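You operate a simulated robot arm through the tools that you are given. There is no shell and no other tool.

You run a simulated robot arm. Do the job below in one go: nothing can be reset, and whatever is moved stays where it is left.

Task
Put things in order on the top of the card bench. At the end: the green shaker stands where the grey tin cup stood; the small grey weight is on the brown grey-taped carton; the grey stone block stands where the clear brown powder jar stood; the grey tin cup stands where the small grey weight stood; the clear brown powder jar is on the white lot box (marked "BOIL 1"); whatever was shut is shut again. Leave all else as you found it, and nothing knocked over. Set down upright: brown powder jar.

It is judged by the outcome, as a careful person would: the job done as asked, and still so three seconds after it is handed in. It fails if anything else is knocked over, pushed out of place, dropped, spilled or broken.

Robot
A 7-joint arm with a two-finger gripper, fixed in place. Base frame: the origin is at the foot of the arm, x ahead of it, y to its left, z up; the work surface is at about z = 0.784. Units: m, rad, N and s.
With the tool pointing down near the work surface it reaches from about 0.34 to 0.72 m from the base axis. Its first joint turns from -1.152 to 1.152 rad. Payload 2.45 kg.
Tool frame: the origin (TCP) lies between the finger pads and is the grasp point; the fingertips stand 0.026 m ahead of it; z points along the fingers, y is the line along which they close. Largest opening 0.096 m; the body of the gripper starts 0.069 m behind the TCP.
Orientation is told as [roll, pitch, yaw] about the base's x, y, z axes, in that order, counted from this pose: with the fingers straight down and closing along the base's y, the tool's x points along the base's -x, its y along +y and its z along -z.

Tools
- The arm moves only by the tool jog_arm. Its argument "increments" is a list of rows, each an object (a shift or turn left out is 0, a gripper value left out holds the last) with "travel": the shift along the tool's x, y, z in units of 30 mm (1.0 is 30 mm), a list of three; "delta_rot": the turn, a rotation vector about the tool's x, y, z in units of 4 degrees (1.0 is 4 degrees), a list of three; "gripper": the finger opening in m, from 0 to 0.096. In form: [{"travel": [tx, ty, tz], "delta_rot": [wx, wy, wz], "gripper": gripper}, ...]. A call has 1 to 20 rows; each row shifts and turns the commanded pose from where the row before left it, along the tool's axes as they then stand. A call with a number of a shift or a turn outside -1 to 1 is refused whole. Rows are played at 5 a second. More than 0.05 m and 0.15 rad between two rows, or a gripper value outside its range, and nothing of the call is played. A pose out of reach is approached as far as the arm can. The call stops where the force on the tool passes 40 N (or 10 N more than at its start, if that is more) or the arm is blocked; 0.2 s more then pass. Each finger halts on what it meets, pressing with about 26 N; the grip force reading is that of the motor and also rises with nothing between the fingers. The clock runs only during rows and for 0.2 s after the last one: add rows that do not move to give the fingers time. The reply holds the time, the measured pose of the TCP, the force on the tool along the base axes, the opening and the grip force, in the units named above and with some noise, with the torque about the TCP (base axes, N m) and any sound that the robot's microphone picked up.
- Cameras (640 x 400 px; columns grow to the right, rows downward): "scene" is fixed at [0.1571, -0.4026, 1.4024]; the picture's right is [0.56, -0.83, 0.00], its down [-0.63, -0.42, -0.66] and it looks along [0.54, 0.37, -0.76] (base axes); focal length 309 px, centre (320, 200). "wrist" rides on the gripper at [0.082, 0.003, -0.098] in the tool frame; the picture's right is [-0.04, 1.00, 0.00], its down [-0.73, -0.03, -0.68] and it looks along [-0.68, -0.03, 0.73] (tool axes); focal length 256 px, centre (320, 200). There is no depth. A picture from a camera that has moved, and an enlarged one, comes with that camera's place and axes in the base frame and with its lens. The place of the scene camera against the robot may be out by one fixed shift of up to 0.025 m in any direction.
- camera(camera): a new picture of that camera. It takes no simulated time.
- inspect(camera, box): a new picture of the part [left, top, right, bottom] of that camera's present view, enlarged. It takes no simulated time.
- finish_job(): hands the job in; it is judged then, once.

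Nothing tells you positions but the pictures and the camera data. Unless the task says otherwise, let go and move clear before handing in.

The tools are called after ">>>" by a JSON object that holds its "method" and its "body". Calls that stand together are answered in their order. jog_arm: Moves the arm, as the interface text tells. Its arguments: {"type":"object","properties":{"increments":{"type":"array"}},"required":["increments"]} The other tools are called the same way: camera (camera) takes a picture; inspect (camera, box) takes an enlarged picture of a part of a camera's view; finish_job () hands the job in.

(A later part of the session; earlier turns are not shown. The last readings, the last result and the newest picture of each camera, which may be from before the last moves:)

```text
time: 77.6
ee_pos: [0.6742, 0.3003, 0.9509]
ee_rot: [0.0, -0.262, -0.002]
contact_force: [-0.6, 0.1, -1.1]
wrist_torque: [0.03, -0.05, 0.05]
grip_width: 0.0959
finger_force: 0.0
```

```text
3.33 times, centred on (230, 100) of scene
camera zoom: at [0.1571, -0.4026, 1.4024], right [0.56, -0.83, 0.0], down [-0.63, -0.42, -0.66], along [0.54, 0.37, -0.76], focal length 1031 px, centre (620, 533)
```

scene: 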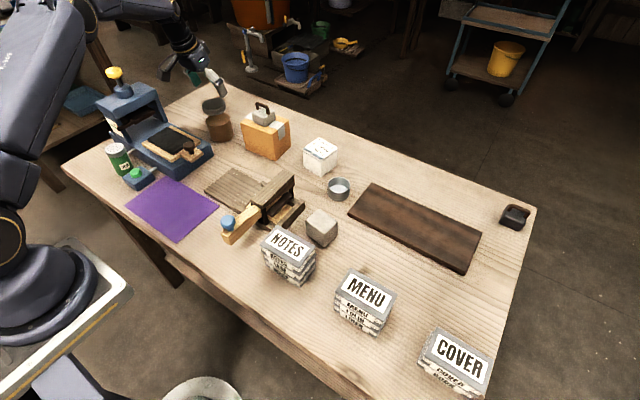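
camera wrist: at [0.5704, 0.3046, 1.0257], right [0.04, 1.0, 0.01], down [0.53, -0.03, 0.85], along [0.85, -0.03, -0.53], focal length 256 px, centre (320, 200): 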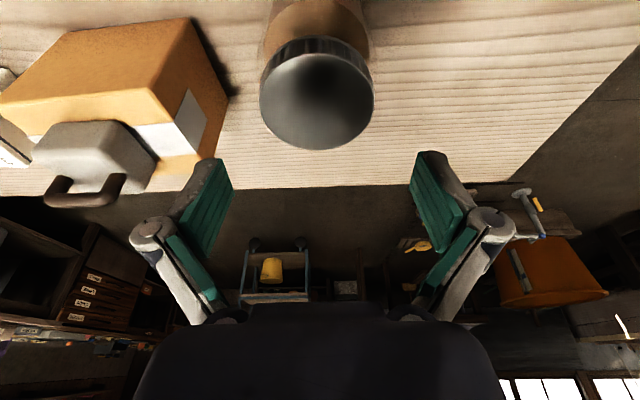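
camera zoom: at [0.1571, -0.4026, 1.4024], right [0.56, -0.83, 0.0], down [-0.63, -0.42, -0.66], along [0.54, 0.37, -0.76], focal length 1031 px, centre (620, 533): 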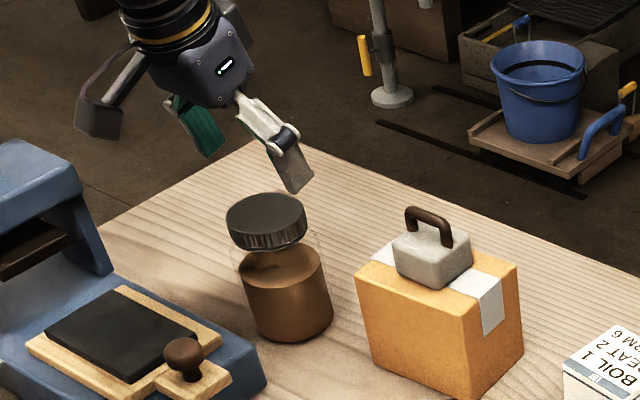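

Lid centre is at about (0.678, 0.301); the fingers straddle it evenly. Lowering in stages.

>>> {"method": "jog_arm", "body": {"increments": [{"travel": [0.155, 0.01, 0.656]}, {"travel": [0.155, 0.01, 0.656]}, {"travel": [0.155, 0, 0.656]}, {}]}}

>>> {"method": "camera", "body": {"camera": "wrist"}}

>>> {"method": "inspect", "body": {"camera": "scene", "box": [170, 40, 290, 160]}}

```text
time: 78.6
ee_pos: [0.6756, 0.3033, 0.891]
ee_rot: [0.002, -0.263, 0.0]
contact_force: [0.0, 1.0, 0.0]
wrist_torque: [-0.02, 0.02, -0.02]
grip_width: 0.096
finger_force: 0.0
```

```text
taken
camera wrist: at [0.5712, 0.3075, 0.9646], right [0.04, 1.0, 0.01], down [0.53, -0.03, 0.85], along [0.85, -0.03, -0.53], focal length 256 px, centre (320, 200)
```

wrist: 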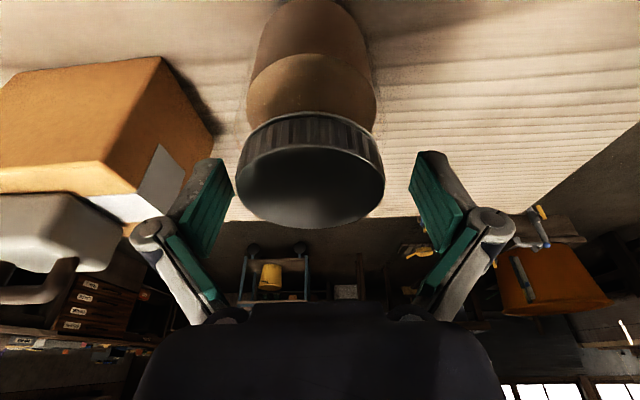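

```text
3.33 times, centred on (230, 100) of scene
camera zoom: at [0.1571, -0.4026, 1.4024], right [0.56, -0.83, 0.0], down [-0.63, -0.42, -0.66], along [0.54, 0.37, -0.76], focal length 1031 px, centre (620, 533)
```

zoom: 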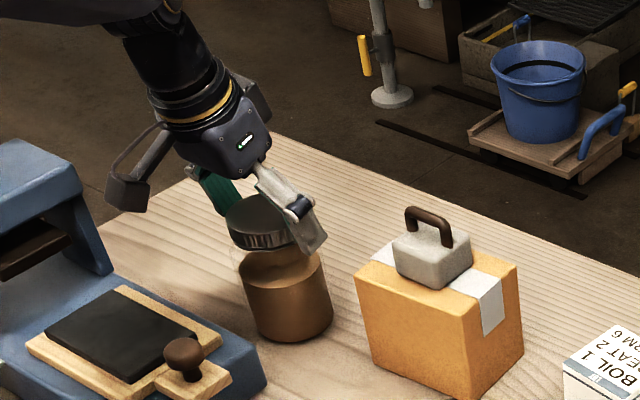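

The jar is about 4 mm to the -y side of the gripper centre; correcting while descending to grasp height.

>>> {"method": "jog_arm", "body": {"increments": [{"travel": [0, -0.14, 0]}, {}, {"travel": [0.155, 0, 0.6]}, {"travel": [0.155, 0, 0.65]}, {}]}}

>>> {"method": "camera", "body": {"camera": "wrist"}}

>>> {"method": "inspect", "body": {"camera": "scene", "box": [170, 40, 290, 160]}}

```text
time: 79.8
ee_pos: [0.6742, 0.2985, 0.8514]
ee_rot: [0.0, -0.262, 0.0]
contact_force: [0.8, -0.3, 0.7]
wrist_torque: [0.0, -0.01, 0.01]
grip_width: 0.0961
finger_force: 0.1
```

```text
taken
camera wrist: at [0.5711, 0.3022, 0.9263], right [0.04, 1.0, 0.01], down [0.53, -0.03, 0.85], along [0.85, -0.03, -0.53], focal length 256 px, centre (320, 200)
```

wrist: 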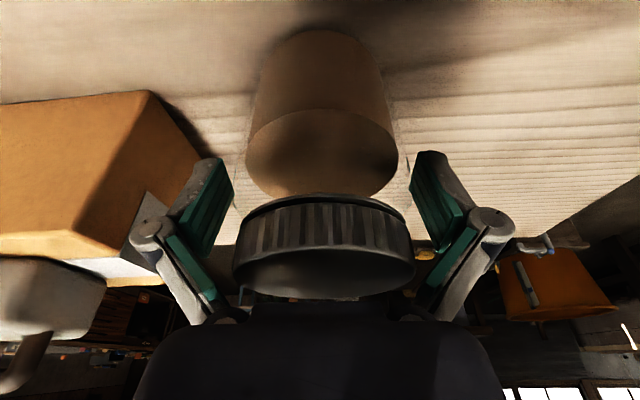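

```text
3.33 times, centred on (230, 100) of scene
camera zoom: at [0.1571, -0.4026, 1.4024], right [0.56, -0.83, 0.0], down [-0.63, -0.42, -0.66], along [0.54, 0.37, -0.76], focal length 1031 px, centre (620, 533)
```

zoom: 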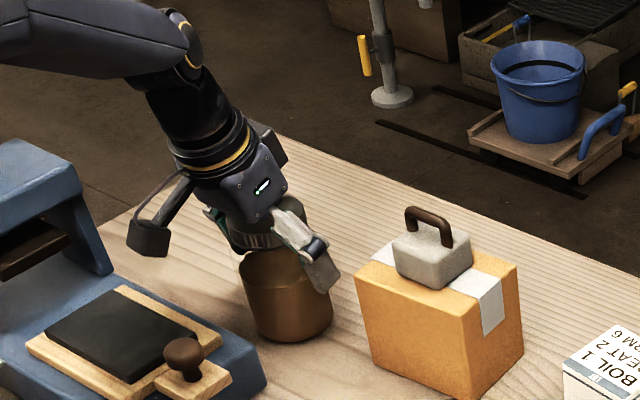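

Centred, no contact. Closing on the jar.

>>> {"method": "jog_arm", "body": {"increments": [{"gripper": 0.085}, {"gripper": 0.06}, {}, {}, {}]}}

>>> {"method": "camera", "body": {"camera": "wrist"}}

>>> {"method": "inspect", "body": {"camera": "scene", "box": [170, 40, 290, 160]}}

```text
time: 81.0
ee_pos: [0.6745, 0.299, 0.8538]
ee_rot: [0.002, -0.261, -0.001]
contact_force: [-0.7, 2.4, 3.3]
wrist_torque: [0.17, 0.08, 0.0]
grip_width: 0.0794
finger_force: 26.1
```

```text
taken
camera wrist: at [0.571, 0.3025, 0.9267], right [0.04, 1.0, 0.01], down [0.53, -0.03, 0.85], along [0.85, -0.03, -0.53], focal length 256 px, centre (320, 200)
```

wrist: 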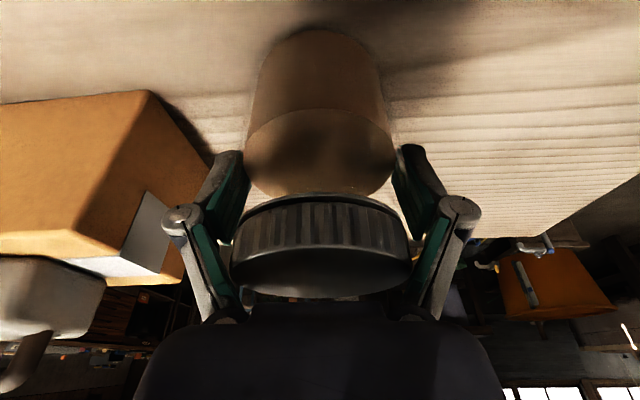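

```text
3.33 times, centred on (230, 100) of scene
camera zoom: at [0.157, -0.4026, 1.4024], right [0.56, -0.83, 0.0], down [-0.63, -0.42, -0.66], along [0.54, 0.37, -0.76], focal length 1031 px, centre (620, 533)
```

zoom: 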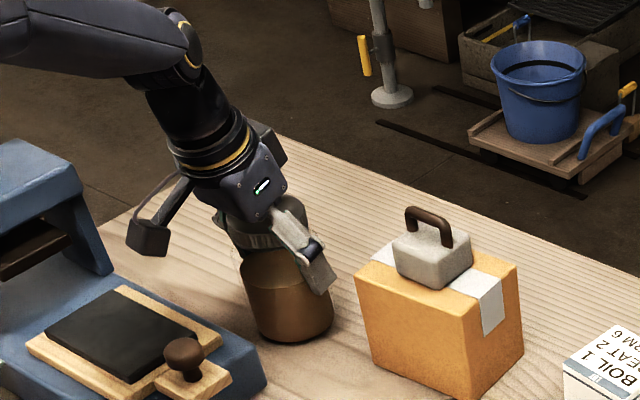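

Held at 79 mm. Lifting straight up and checking the jar stays upright.

>>> {"method": "jog_arm", "body": {"increments": [{"travel": [-0.1, 0, -0.37]}, {"travel": [-0.207, 0, -0.773]}, {"travel": [-0.259, 0, -0.966]}, {"travel": [-0.259, 0, -0.966]}, {"travel": [-0.259, 0, -0.966]}, {}]}}

>>> {"method": "camera", "body": {"camera": "wrist"}}

>>> {"method": "inspect", "body": {"camera": "scene", "box": [170, 40, 290, 160]}}

```text
time: 82.4
ee_pos: [0.6752, 0.3, 0.98]
ee_rot: [0.0, -0.263, 0.0]
contact_force: [0.1, -0.5, -3.6]
wrist_torque: [-0.01, -0.04, 0.01]
grip_width: 0.0792
finger_force: 25.5
```

```text
taken
camera wrist: at [0.5717, 0.3037, 1.0538], right [0.04, 1.0, 0.01], down [0.53, -0.03, 0.85], along [0.85, -0.03, -0.53], focal length 256 px, centre (320, 200)
```

wrist: 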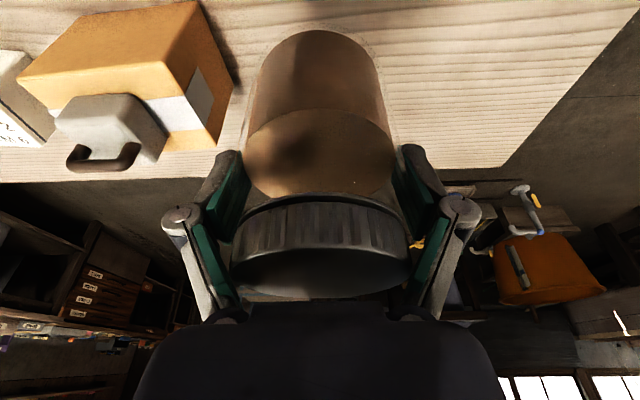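

```text
3.33 times, centred on (230, 100) of scene
camera zoom: at [0.1572, -0.4026, 1.4024], right [0.56, -0.83, 0.0], down [-0.63, -0.42, -0.65], along [0.54, 0.37, -0.76], focal length 1031 px, centre (620, 533)
```

zoom: 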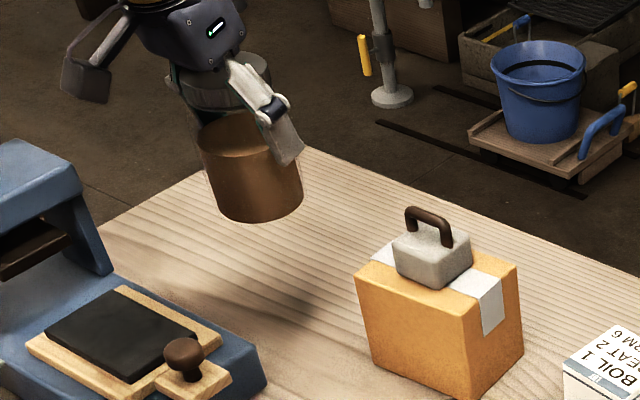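

The jar hangs level. Retracting toward the base, then moving across to the lot box in front of the carton.

>>> {"method": "jog_arm", "body": {"increments": [{"travel": [0.925, 0, -0.248]}, {"travel": [0.925, -0.3, -0.248]}, {"travel": [0.925, -0.6, -0.248]}, {"travel": [0.925, -0.8, -0.248]}, {"travel": [0, -0.95, 0]}, {"travel": [0, -0.95, 0]}, {"travel": [0, -0.95, 0]}, {"travel": [0, -0.95, 0]}, {"travel": [0, -0.95, 0]}, {"travel": [0, -0.95, 0]}, {"travel": [0, -0.95, 0]}, {"travel": [0, -0.95, 0]}, {"travel": [0, -0.95, 0]}, {"travel": [0, -0.95, 0]}, {}]}}

>>> {"method": "camera", "body": {"camera": "wrist"}}

>>> {"method": "camera", "body": {"camera": "scene"}}

```text
time: 85.6
ee_pos: [0.5614, -0.0396, 0.9783]
ee_rot: [0.0, -0.263, 0.0]
contact_force: [0.6, -0.7, -3.7]
wrist_torque: [0.02, -0.02, 0.01]
grip_width: 0.0793
finger_force: 25.9
```

```text
taken
camera wrist: at [0.4576, -0.0349, 1.0524], right [0.04, 1.0, 0.01], down [0.53, -0.03, 0.85], along [0.85, -0.03, -0.53], focal length 256 px, centre (320, 200)
```

wrist: 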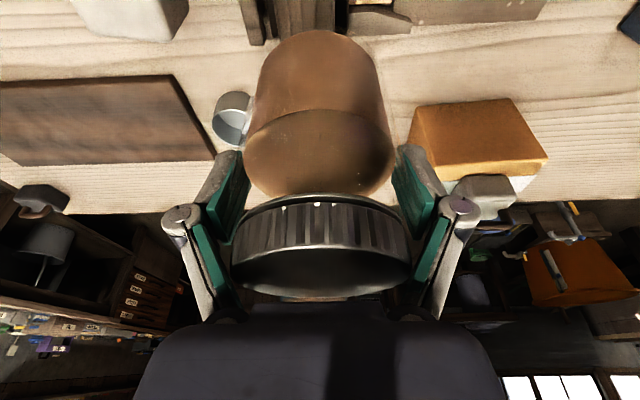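

```text
taken
```

scene: 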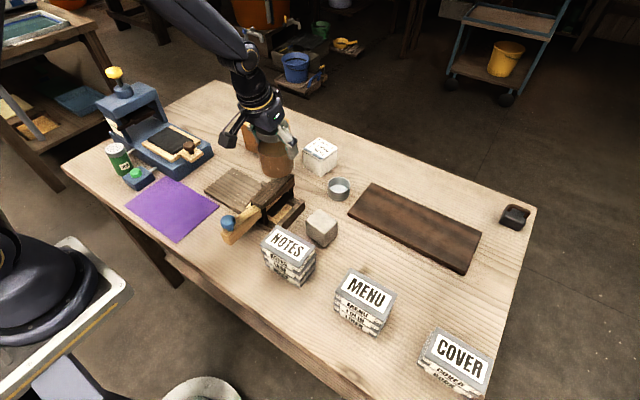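

Moving out over the lot box centre (about 0.733, -0.041) at this height.

>>> {"method": "jog_arm", "body": {"increments": [{"travel": [-0.915, -0.013, 0.245]}, {"travel": [-0.915, -0.013, 0.245]}, {"travel": [-0.915, -0.013, 0.245]}, {"travel": [-0.915, -0.013, 0.245]}, {"travel": [-0.915, -0.013, 0.245]}, {"travel": [-0.915, -0.013, 0.245]}, {}, {}]}}

>>> {"method": "camera", "body": {"camera": "wrist"}}

>>> {"method": "inspect", "body": {"camera": "wrist", "box": [220, 0, 420, 125]}}

>>> {"method": "inspect", "body": {"camera": "scene", "box": [260, 70, 400, 210]}}

```text
time: 87.4
ee_pos: [0.7299, -0.0386, 0.979]
ee_rot: [0.0, -0.263, -0.001]
contact_force: [-0.6, -0.2, -3.9]
wrist_torque: [0.02, -0.02, 0.0]
grip_width: 0.0792
finger_force: 26.0
```

```text
taken
camera wrist: at [0.6269, -0.036, 1.0536], right [0.04, 1.0, 0.01], down [0.53, -0.03, 0.85], along [0.84, -0.03, -0.53], focal length 256 px, centre (320, 200)
```

wrist: 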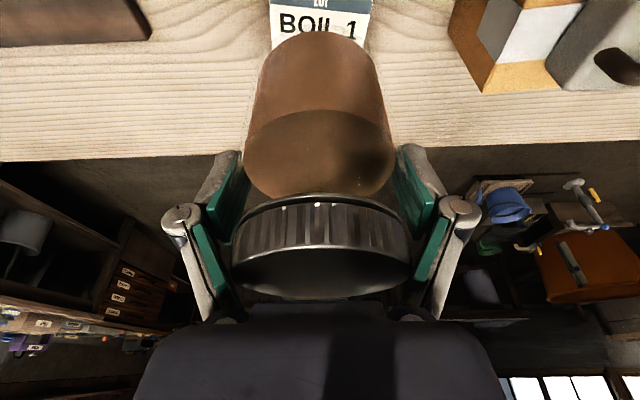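

```text
3.20 times, centred on (320, 62) of wrist
camera zoom: at [0.6269, -0.036, 1.0536], right [0.04, 1.0, 0.01], down [0.53, -0.03, 0.85], along [0.84, -0.03, -0.53], focal length 819 px, centre (320, 640)
```

zoom: 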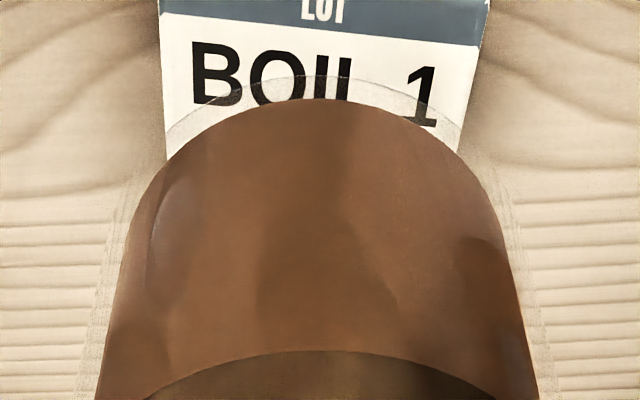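

```text
2.86 times, centred on (330, 140) of scene
camera zoom: at [0.1572, -0.4026, 1.4023], right [0.56, -0.83, 0.0], down [-0.63, -0.42, -0.65], along [0.54, 0.37, -0.76], focal length 884 px, centre (291, 371)
```

zoom: 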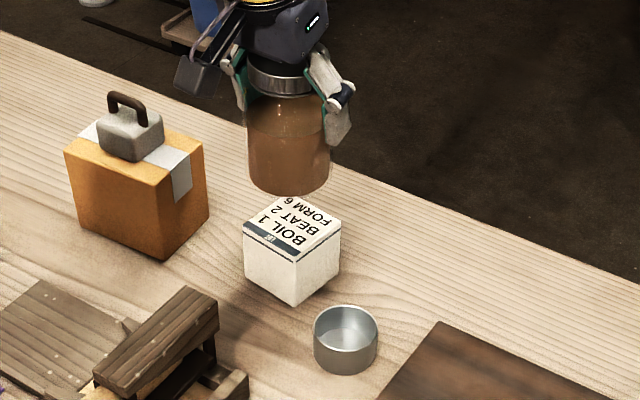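

Jar and box are aligned in y; I'll shift 3 mm outward and lower to just above the box top.

>>> {"method": "jog_arm", "body": {"increments": [{"travel": [0.126, 0, 0.6]}, {"travel": [0.126, 0, 0.6]}, {"travel": [0.126, 0, 0.6]}, {}, {}]}}

>>> {"method": "inspect", "body": {"camera": "wrist", "box": [220, 0, 420, 125]}}

>>> {"method": "inspect", "body": {"camera": "scene", "box": [270, 90, 380, 200]}}

```text
time: 88.6
ee_pos: [0.7339, -0.04, 0.9235]
ee_rot: [-0.001, -0.261, 0.0]
contact_force: [0.7, 0.3, -4.6]
wrist_torque: [0.01, -0.03, 0.01]
grip_width: 0.0793
finger_force: 26.1
```

```text
3.20 times, centred on (320, 62) of wrist
camera zoom: at [0.6303, -0.0364, 0.9983], right [0.04, 1.0, 0.01], down [0.53, -0.03, 0.85], along [0.85, -0.03, -0.53], focal length 819 px, centre (320, 640)
```

zoom: 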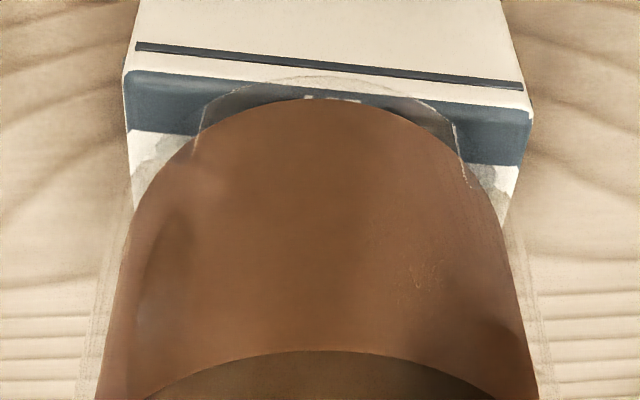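

```text
3.64 times, centred on (325, 145) of scene
camera zoom: at [0.1572, -0.4026, 1.4024], right [0.56, -0.83, 0.0], down [-0.63, -0.42, -0.65], along [0.54, 0.37, -0.76], focal length 1125 px, centre (302, 400)
```

zoom: 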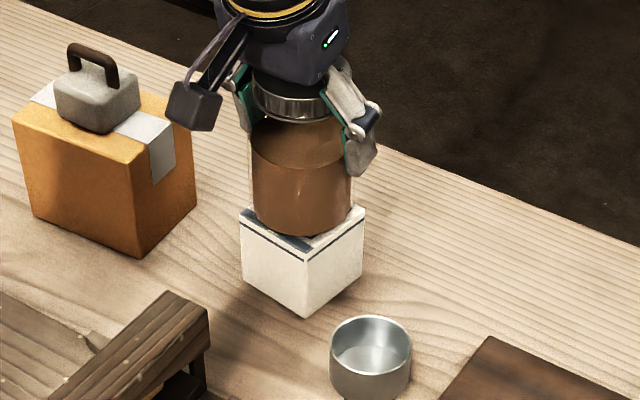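

Alignment is good; another 3 mm outward, then small steps down to contact.

>>> {"method": "jog_arm", "body": {"increments": [{"travel": [-0.1, 0, 0.026]}, {}, {"travel": [0.043, 0, 0.161]}, {}, {"travel": [0.017, 0, 0.064]}, {}]}}

```text
time: 90.0
ee_pos: [0.7383, -0.0397, 0.9213]
ee_rot: [0.001, -0.27, 0.002]
contact_force: [-6.0, 3.4, 33.2]
wrist_torque: [0.17, 0.45, -0.03]
grip_width: 0.0793
finger_force: 26.4
```

Contact. Easing up to relieve the force, and checking.

>>> {"method": "jog_arm", "body": {"increments": [{"travel": [-0.02, 0, -0.07]}, {}]}}

>>> {"method": "jog_arm", "body": {"increments": [{"travel": [-0.01, 0, -0.04]}, {}]}}

>>> {"method": "inspect", "body": {"camera": "wrist", "box": [220, 0, 420, 125]}}

>>> {"method": "inspect", "body": {"camera": "scene", "box": [270, 90, 380, 200]}}

```text
time: 90.6
ee_pos: [0.7376, -0.0411, 0.9212]
ee_rot: [-0.001, -0.27, 0.001]
contact_force: [5.1, 2.6, 20.6]
wrist_torque: [0.22, -0.82, 0.01]
grip_width: 0.0795
finger_force: 26.2
```

```text
time: 91.2
ee_pos: [0.738, -0.0398, 0.9213]
ee_rot: [0.0, -0.263, 0.0]
contact_force: [7.5, 2.5, 15.2]
wrist_torque: [0.19, -0.8, 0.02]
grip_width: 0.0794
finger_force: 25.4
```

```text
3.20 times, centred on (320, 62) of wrist
camera zoom: at [0.634, -0.0368, 0.9952], right [0.04, 1.0, 0.01], down [0.53, -0.03, 0.85], along [0.85, -0.03, -0.53], focal length 819 px, centre (320, 640)
```

zoom: 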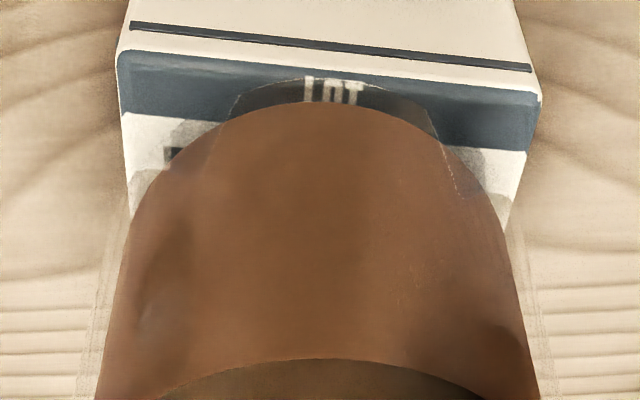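

```text
3.64 times, centred on (325, 145) of scene
camera zoom: at [0.1569, -0.4025, 1.4024], right [0.56, -0.83, 0.0], down [-0.63, -0.42, -0.66], along [0.54, 0.37, -0.76], focal length 1125 px, centre (302, 400)
```

zoom: 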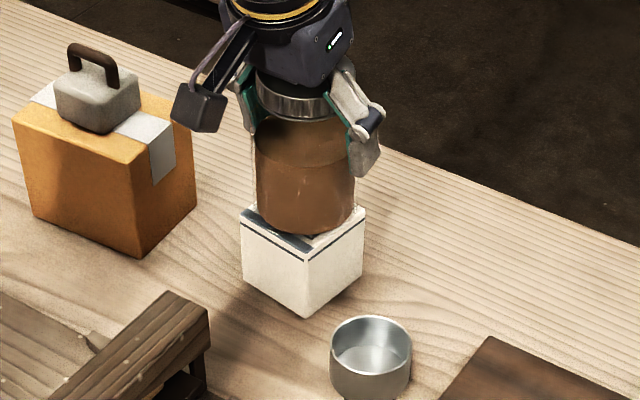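

In contact but about 4 mm too far out. I'll lift 4 mm, bring it back 4 mm, and set down gently.

>>> {"method": "jog_arm", "body": {"increments": [{"travel": [-0.034, 0, -0.13]}, {}, {"travel": [0.129, 0, -0.034]}, {}, {}]}}

>>> {"method": "inspect", "body": {"camera": "wrist", "box": [220, 0, 420, 125]}}

```text
time: 92.4
ee_pos: [0.7347, -0.0384, 0.9232]
ee_rot: [-0.001, -0.261, -0.001]
contact_force: [-0.3, -0.2, -3.6]
wrist_torque: [-0.03, 0.0, 0.01]
grip_width: 0.0795
finger_force: 25.0
```

```text
3.20 times, centred on (320, 62) of wrist
camera zoom: at [0.6303, -0.0365, 0.9982], right [0.04, 1.0, 0.01], down [0.53, -0.03, 0.85], along [0.84, -0.03, -0.53], focal length 819 px, centre (320, 640)
```

zoom: 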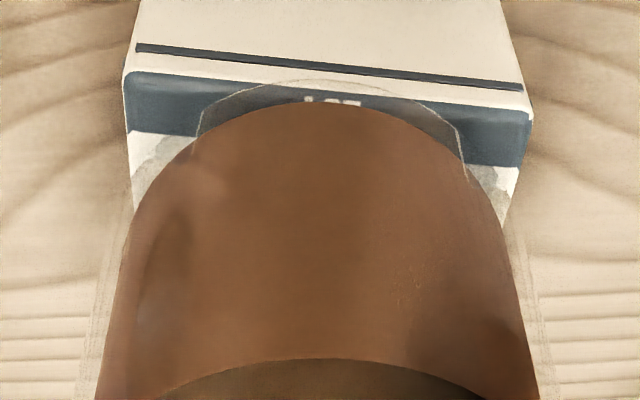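

Now centred (equal overhang front/back). Lowering gently.

>>> {"method": "jog_arm", "body": {"increments": [{"travel": [0.012, 0, 0.045]}, {}]}}

>>> {"method": "jog_arm", "body": {"increments": [{"travel": [0.012, 0, 0.045]}, {}]}}

```text
time: 93.0
ee_pos: [0.7339, -0.0396, 0.9229]
ee_rot: [0.0, -0.261, 0.0]
contact_force: [0.0, -0.1, -3.3]
wrist_torque: [-0.01, 0.01, -0.01]
grip_width: 0.0792
finger_force: 26.2
```

```text
time: 93.6
ee_pos: [0.7332, -0.0401, 0.9216]
ee_rot: [-0.001, -0.263, -0.001]
contact_force: [-1.1, 0.6, -1.8]
wrist_torque: [0.02, -0.07, 0.0]
grip_width: 0.0794
finger_force: 26.1
```

>>> {"method": "jog_arm", "body": {"increments": [{"travel": [0.009, 0, 0.035]}, {}]}}

>>> {"method": "inspect", "body": {"camera": "scene", "box": [270, 90, 380, 200]}}

```text
time: 94.2
ee_pos: [0.7346, -0.0407, 0.9225]
ee_rot: [0.0, -0.263, 0.0]
contact_force: [-3.2, 0.8, 7.4]
wrist_torque: [0.08, 0.15, 0.01]
grip_width: 0.0795
finger_force: 26.4
```

```text
3.64 times, centred on (325, 145) of scene
camera zoom: at [0.1569, -0.4026, 1.4024], right [0.56, -0.83, 0.0], down [-0.63, -0.42, -0.66], along [0.54, 0.37, -0.76], focal length 1125 px, centre (302, 400)
```

zoom: 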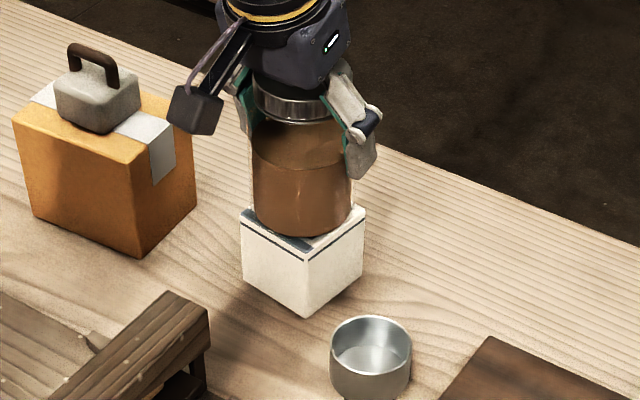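

Light contact, upright. Opening slowly and rising straight up.

>>> {"method": "jog_arm", "body": {"increments": [{"gripper": 0.081}, {"gripper": 0.084}, {"gripper": 0.09}, {"gripper": 0.096}, {}, {"travel": [-0.1, 0, -0.38]}, {"travel": [-0.2, 0, -0.76]}, {"travel": [-0.259, 0, -0.966]}, {"travel": [-0.259, 0, -0.966]}, {}]}}

>>> {"method": "inspect", "body": {"camera": "scene", "box": [270, 70, 380, 200]}}

>>> {"method": "camera", "body": {"camera": "wrist"}}

```text
time: 96.4
ee_pos: [0.7327, -0.0405, 1.0154]
ee_rot: [0.001, -0.26, -0.001]
contact_force: [0.6, 0.3, -0.9]
wrist_torque: [0.02, 0.0, 0.03]
grip_width: 0.0961
finger_force: 0.0
```

```text
3.08 times, centred on (325, 135) of scene
camera zoom: at [0.1571, -0.4026, 1.4024], right [0.56, -0.83, 0.0], down [-0.63, -0.42, -0.66], along [0.54, 0.37, -0.76], focal length 952 px, centre (305, 400)
```

zoom: 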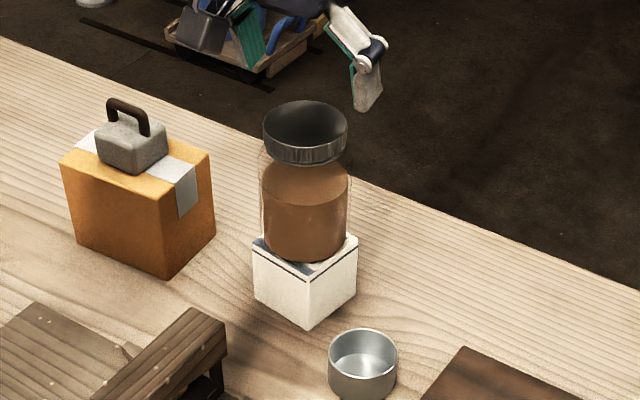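

```text
taken
camera wrist: at [0.6296, -0.0365, 1.0899], right [0.04, 1.0, 0.01], down [0.53, -0.03, 0.85], along [0.85, -0.03, -0.53], focal length 256 px, centre (320, 200)
```

wrist: 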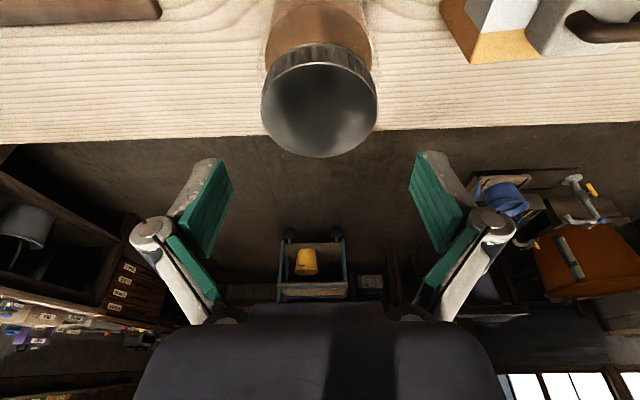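

The jar stands on the lot box. Now to the stone block at about (0.534, -0.178), rotated about -7.5°; I keep the 15° tilt needed for the far placement.

>>> {"method": "jog_arm", "body": {"increments": [{"travel": [0.92, 0, -0.247]}, {"travel": [0.92, 0, -0.247]}, {"travel": [0.92, 0, -0.247]}, {"travel": [0.92, -0.9, -0.247]}, {"travel": [0.92, -0.9, -0.247]}, {"travel": [0.92, -0.9, -0.247]}, {"travel": [0.92, -0.9, -0.247]}, {"travel": [0, -0.98, 0]}, {"delta_rot": [0.2426, 0, 0.905]}, {"delta_rot": [0.2426, 0, 0.905]}, {}]}}

>>> {"method": "camera", "body": {"camera": "wrist"}}

>>> {"method": "camera", "body": {"camera": "scene"}}

```text
time: 98.8
ee_pos: [0.5349, -0.1762, 1.0151]
ee_rot: [-0.001, -0.261, -0.131]
contact_force: [-0.7, -0.1, 0.3]
wrist_torque: [0.02, 0.02, -0.03]
grip_width: 0.096
finger_force: 0.1
```

```text
taken
camera wrist: at [0.432, -0.16, 1.0898], right [0.17, 0.99, 0.01], down [0.52, -0.1, 0.85], along [0.83, -0.14, -0.53], focal length 256 px, centre (320, 200)
```

wrist: 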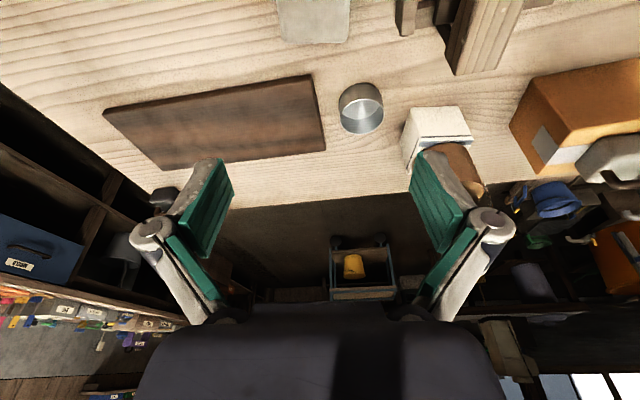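

```text
taken
```

scene: 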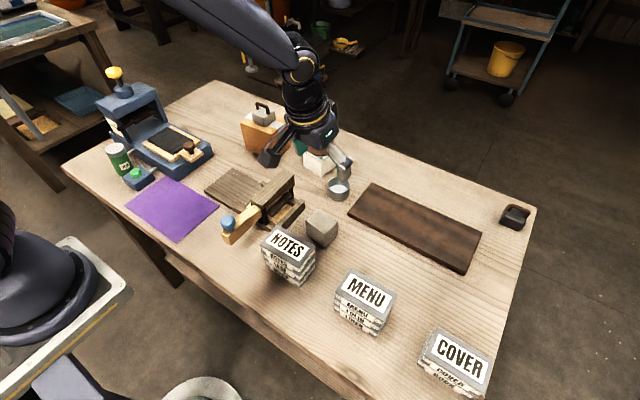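

>>> {"method": "jog_arm", "body": {"increments": [{"travel": [0.237, 0, 0.885]}, {"travel": [0.237, 0, 0.885]}, {"travel": [0.237, 0, 0.885]}, {"travel": [0.237, 0, 0.885]}, {}]}}

>>> {"method": "camera", "body": {"camera": "wrist"}}

>>> {"method": "inspect", "body": {"camera": "scene", "box": [220, 140, 380, 290]}}

```text
time: 100.0
ee_pos: [0.5322, -0.1782, 0.9073]
ee_rot: [-0.001, -0.261, -0.131]
contact_force: [0.7, 0.3, -0.7]
wrist_torque: [-0.04, 0.03, -0.01]
grip_width: 0.096
finger_force: 0.0
```

```text
taken
camera wrist: at [0.4304, -0.1609, 0.9815], right [0.17, 0.99, 0.01], down [0.52, -0.1, 0.85], along [0.83, -0.14, -0.53], focal length 256 px, centre (320, 200)
```

wrist: 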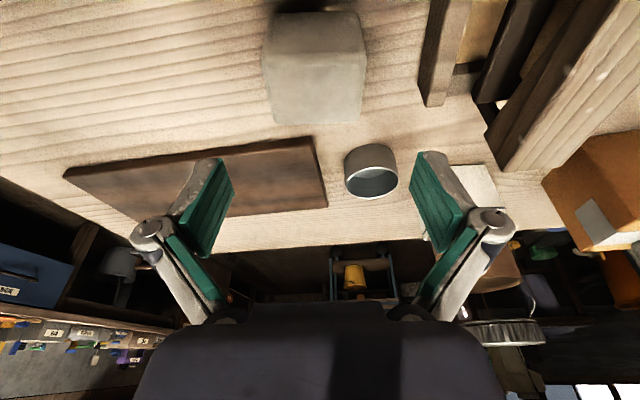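

```text
2.67 times, centred on (300, 215) of scene
camera zoom: at [0.1571, -0.4026, 1.4024], right [0.56, -0.83, 0.0], down [-0.63, -0.42, -0.66], along [0.54, 0.37, -0.76], focal length 825 px, centre (373, 160)
```

zoom: 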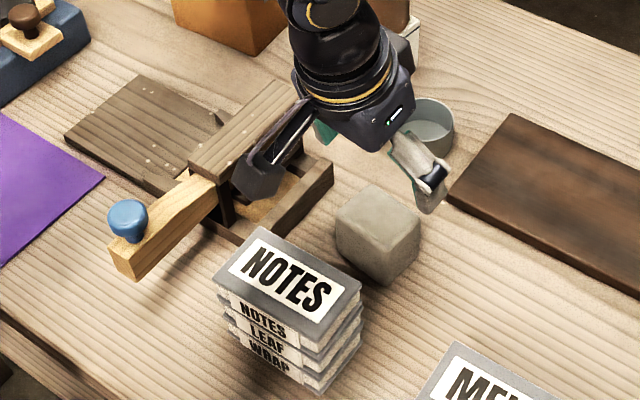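

The notes stack sits under the wrist camera's side, so I'll grip the stone in its upper half to keep clearance. Measuring the stone closely.

>>> {"method": "inspect", "body": {"camera": "wrist", "box": [230, 0, 430, 140]}}

```text
2.86 times, centred on (330, 70) of wrist
camera zoom: at [0.4304, -0.1609, 0.9815], right [0.17, 0.99, 0.01], down [0.52, -0.1, 0.85], along [0.83, -0.14, -0.53], focal length 731 px, centre (291, 571)
```

zoom: 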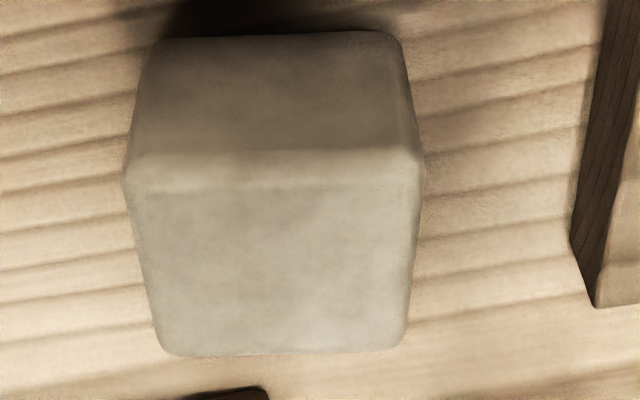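

The stone is square to the gripper, 3 mm off laterally. Correcting, descending to TCP z ≈ 0.835 and closing.

>>> {"method": "jog_arm", "body": {"increments": [{"travel": [0.187, -0.09, 0.775], "gripper": 0.084}, {"travel": [0.207, 0, 0.775]}, {"travel": [0.207, 0, 0.775]}, {}, {}]}}

>>> {"method": "camera", "body": {"camera": "wrist"}}

>>> {"method": "inspect", "body": {"camera": "scene", "box": [220, 140, 380, 290]}}

```text
time: 101.2
ee_pos: [0.5328, -0.1779, 0.8346]
ee_rot: [-0.001, -0.262, -0.133]
contact_force: [-0.1, 0.3, -1.3]
wrist_torque: [0.03, -0.01, -0.01]
grip_width: 0.0839
finger_force: 0.0
```

```text
taken
camera wrist: at [0.4309, -0.162, 0.9097], right [0.17, 0.99, 0.01], down [0.52, -0.1, 0.85], along [0.83, -0.14, -0.53], focal length 256 px, centre (320, 200)
```

wrist: 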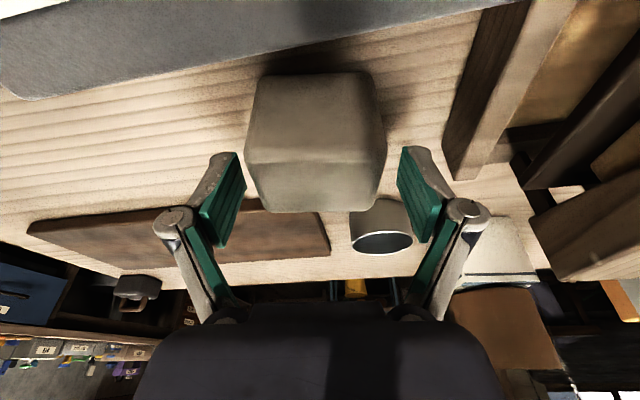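

```text
2.67 times, centred on (300, 215) of scene
camera zoom: at [0.1571, -0.4026, 1.4024], right [0.56, -0.83, 0.0], down [-0.63, -0.42, -0.66], along [0.54, 0.37, -0.76], focal length 825 px, centre (373, 160)
```

zoom: 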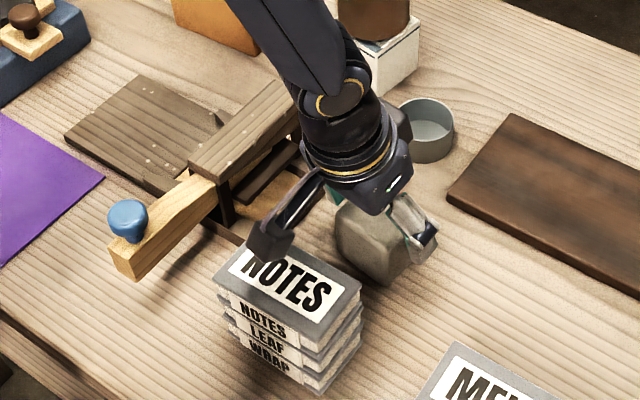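

Clear of everything and centred. Closing on the stone and lifting slightly.

>>> {"method": "jog_arm", "body": {"increments": [{"gripper": 0.04}, {}, {}, {}, {"travel": [-0.1, 0, -0.38]}, {"travel": [-0.2, 0, -0.76]}, {}]}}

>>> {"method": "camera", "body": {"camera": "wrist"}}

>>> {"method": "inspect", "body": {"camera": "scene", "box": [220, 140, 380, 290]}}

```text
time: 102.8
ee_pos: [0.5323, -0.1805, 0.8704]
ee_rot: [-0.001, -0.262, -0.131]
contact_force: [-0.6, -0.5, -5.2]
wrist_torque: [-0.02, 0.01, 0.01]
grip_width: 0.062
finger_force: 26.4
```

```text
taken
camera wrist: at [0.4303, -0.1624, 0.9434], right [0.17, 0.99, 0.01], down [0.53, -0.1, 0.85], along [0.83, -0.14, -0.53], focal length 256 px, centre (320, 200)
```

wrist: 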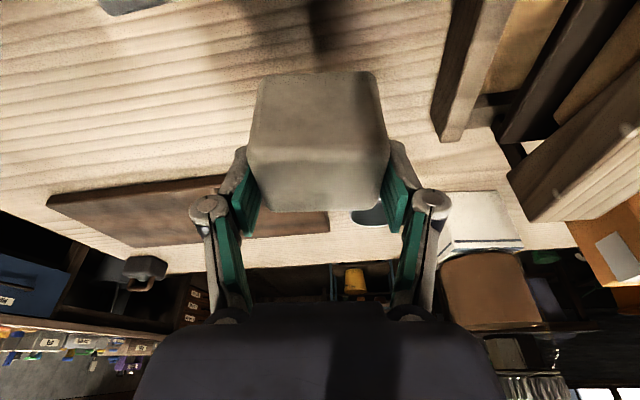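

```text
2.67 times, centred on (300, 215) of scene
camera zoom: at [0.1572, -0.4026, 1.4023], right [0.56, -0.83, 0.0], down [-0.63, -0.42, -0.65], along [0.54, 0.37, -0.76], focal length 825 px, centre (373, 160)
```

zoom: 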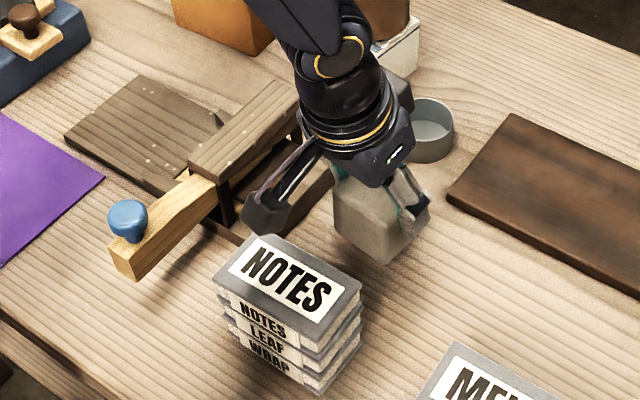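

The stone is held securely. Raising, squaring the wrist, and moving across toward the jar's former place.

>>> {"method": "jog_arm", "body": {"increments": [{"travel": [-0.224, 0, -0.837]}, {"travel": [-0.224, 0, -0.837]}, {"travel": [-0.224, 0, -0.837]}, {"travel": [-0.224, 0, -0.837]}, {"travel": [-0.224, 0, -0.837]}, {"delta_rot": [-0.2426, 0, -0.905]}, {"delta_rot": [-0.2426, 0, -0.905]}, {"travel": [0, 0.6, 0]}, {"travel": [0, 0.95, 0]}, {"travel": [0, 0.95, 0]}, {"travel": [0, 0.95, 0]}, {"travel": [0, 0.95, 0]}, {"travel": [0, 0.95, 0]}, {"travel": [0, 0.95, 0]}, {"travel": [0, 0.95, 0]}, {"travel": [0, 0.95, 0]}, {"travel": [0, 0.95, 0]}, {"travel": [0, 0.95, 0]}, {"travel": [0, 0.95, 0]}, {}]}}

>>> {"method": "camera", "body": {"camera": "wrist"}}

>>> {"method": "camera", "body": {"camera": "scene"}}

```text
time: 107.0
ee_pos: [0.5343, 0.153, 0.9993]
ee_rot: [-0.001, -0.261, 0.001]
contact_force: [-0.6, 0.3, -4.3]
wrist_torque: [0.03, -0.01, 0.0]
grip_width: 0.0618
finger_force: 26.0
```

```text
taken
camera wrist: at [0.4309, 0.1559, 1.0737], right [0.04, 1.0, 0.01], down [0.53, -0.03, 0.85], along [0.85, -0.03, -0.53], focal length 256 px, centre (320, 200)
```

wrist: 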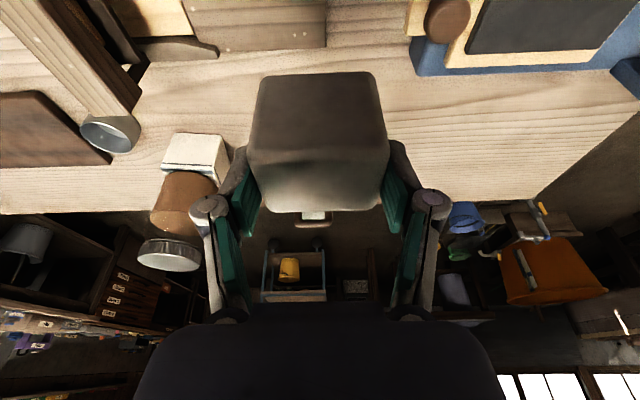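

```text
taken
```

scene: 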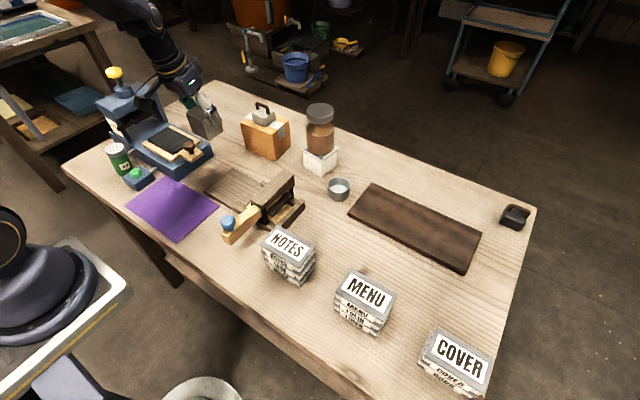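

>>> {"method": "jog_arm", "body": {"increments": [{"travel": [0, 0.973, 0]}, {"travel": [0, 0.973, 0]}, {"travel": [-0.912, 0.973, 0.244]}, {"travel": [-0.912, 0.973, 0.244]}, {"travel": [-0.912, 0.973, 0.244]}, {"travel": [-0.912, 0, 0.244]}, {"travel": [-0.912, 0, 0.244]}, {}, {}]}}

>>> {"method": "camera", "body": {"camera": "wrist"}}

>>> {"method": "inspect", "body": {"camera": "scene", "box": [170, 40, 290, 160]}}

```text
time: 109.0
ee_pos: [0.675, 0.2971, 0.9999]
ee_rot: [0.0, -0.261, 0.0]
contact_force: [-0.2, 0.6, -3.8]
wrist_torque: [-0.02, 0.0, -0.01]
grip_width: 0.0621
finger_force: 25.9
```

```text
taken
camera wrist: at [0.5716, 0.3001, 1.0737], right [0.04, 1.0, 0.01], down [0.53, -0.03, 0.85], along [0.84, -0.03, -0.53], focal length 256 px, centre (320, 200)
```

wrist: 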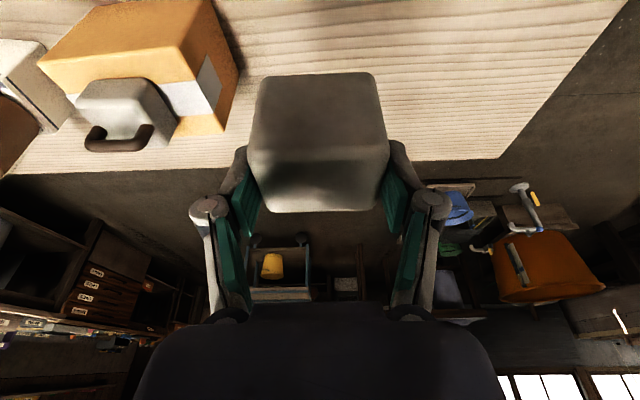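

```text
3.33 times, centred on (230, 100) of scene
camera zoom: at [0.1572, -0.4026, 1.4024], right [0.56, -0.83, 0.0], down [-0.63, -0.42, -0.65], along [0.54, 0.37, -0.76], focal length 1031 px, centre (620, 533)
```

zoom: 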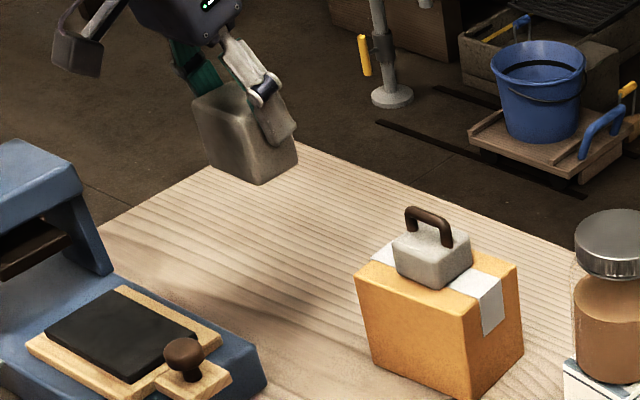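

Over the spot. Lowering the stone.

>>> {"method": "jog_arm", "body": {"increments": [{"travel": [0.223, 0.07, 0.832]}, {"travel": [0.223, 0, 0.832]}, {"travel": [0.223, 0, 0.832]}, {"travel": [0.223, 0, 0.832]}, {"travel": [0.223, 0, 0.832]}, {"travel": [0.223, 0, 0.832]}, {}, {}]}}

>>> {"method": "inspect", "body": {"camera": "scene", "box": [170, 40, 290, 160]}}

>>> {"method": "camera", "body": {"camera": "wrist"}}

```text
time: 110.8
ee_pos: [0.6771, 0.3002, 0.8459]
ee_rot: [-0.002, -0.262, 0.001]
contact_force: [1.3, -0.5, -5.2]
wrist_torque: [0.01, 0.0, 0.02]
grip_width: 0.0618
finger_force: 26.3
```

```text
3.33 times, centred on (230, 100) of scene
camera zoom: at [0.1572, -0.4026, 1.4024], right [0.56, -0.83, 0.0], down [-0.63, -0.42, -0.65], along [0.54, 0.37, -0.76], focal length 1031 px, centre (620, 533)
```

zoom: 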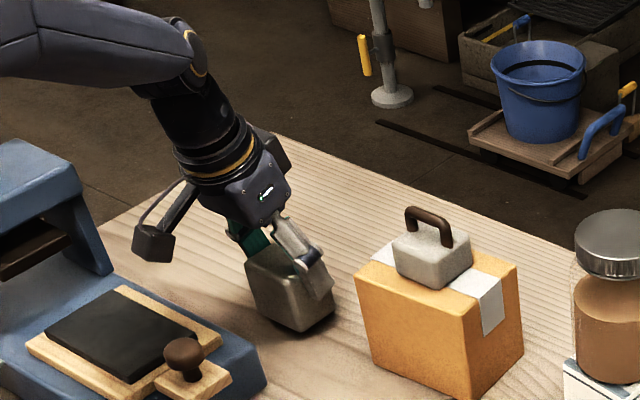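

```text
taken
camera wrist: at [0.5739, 0.3036, 0.9188], right [0.04, 1.0, 0.01], down [0.53, -0.03, 0.85], along [0.85, -0.03, -0.53], focal length 256 px, centre (320, 200)
```

wrist: 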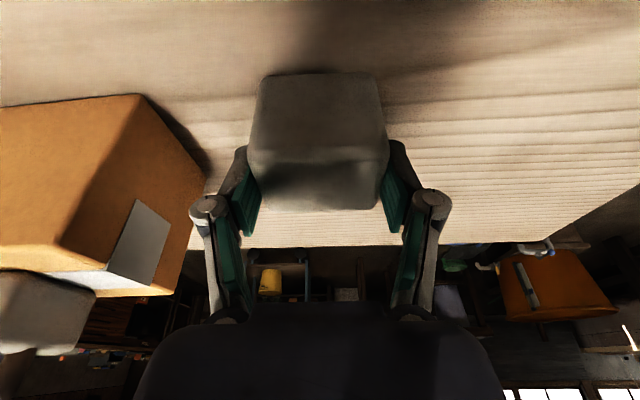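

>>> {"method": "jog_arm", "body": {"increments": [{"travel": [0.065, 0, 0.242]}, {}, {"travel": [0.013, 0, 0.048]}, {}]}}

>>> {"method": "jog_arm", "body": {"increments": [{"travel": [0.012, 0, 0.045]}, {}]}}

```text
time: 111.8
ee_pos: [0.6766, 0.2998, 0.835]
ee_rot: [0.0, -0.261, 0.001]
contact_force: [-0.7, -0.6, -1.2]
wrist_torque: [0.0, -0.07, -0.05]
grip_width: 0.0619
finger_force: 26.0
```

```text
time: 112.4
ee_pos: [0.6772, 0.2994, 0.8348]
ee_rot: [0.002, -0.266, -0.001]
contact_force: [-3.5, -3.8, 16.2]
wrist_torque: [-0.22, 0.47, 0.03]
grip_width: 0.0618
finger_force: 26.0
```

In contact with the bench. Easing off, opening, and rising.

>>> {"method": "jog_arm", "body": {"increments": [{"travel": [-0.008, 0, -0.03]}, {"gripper": 0.066}, {"gripper": 0.074}, {"gripper": 0.084}, {}, {"travel": [-0.1, 0, -0.38]}, {"travel": [-0.2, 0, -0.76]}, {"travel": [-0.259, 0, -0.966]}, {"travel": [-0.259, 0, -0.966]}, {"travel": [-0.259, 0, -0.966]}, {"travel": [-0.259, 0, -0.966]}, {}]}}

>>> {"method": "inspect", "body": {"camera": "scene", "box": [170, 40, 290, 160]}}

>>> {"method": "camera", "body": {"camera": "wrist"}}

```text
time: 115.0
ee_pos: [0.6757, 0.2985, 0.9884]
ee_rot: [0.001, -0.26, 0.001]
contact_force: [-0.4, 0.1, -0.2]
wrist_torque: [0.01, 0.04, 0.01]
grip_width: 0.0839
finger_force: 0.1
```

```text
3.33 times, centred on (230, 100) of scene
camera zoom: at [0.1571, -0.4026, 1.4024], right [0.56, -0.83, 0.0], down [-0.63, -0.42, -0.66], along [0.54, 0.37, -0.76], focal length 1031 px, centre (620, 533)
```

zoom: 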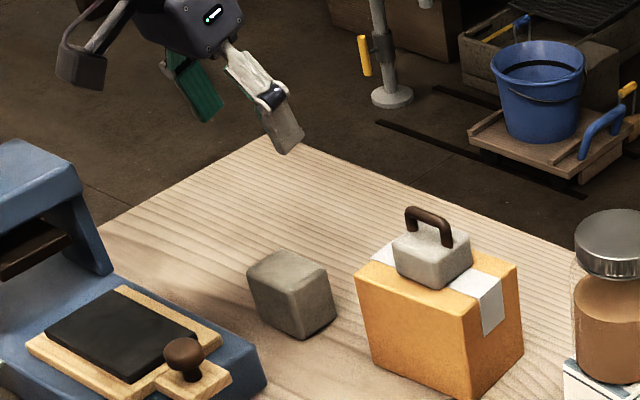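

```text
taken
camera wrist: at [0.5714, 0.3018, 1.0639], right [0.04, 1.0, 0.01], down [0.53, -0.03, 0.85], along [0.85, -0.03, -0.53], focal length 256 px, centre (320, 200)
```

wrist: 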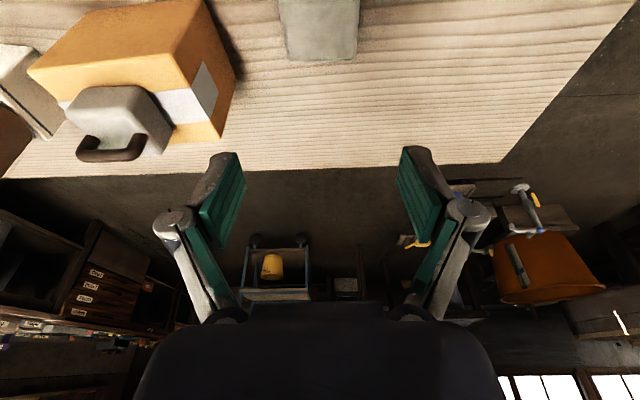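

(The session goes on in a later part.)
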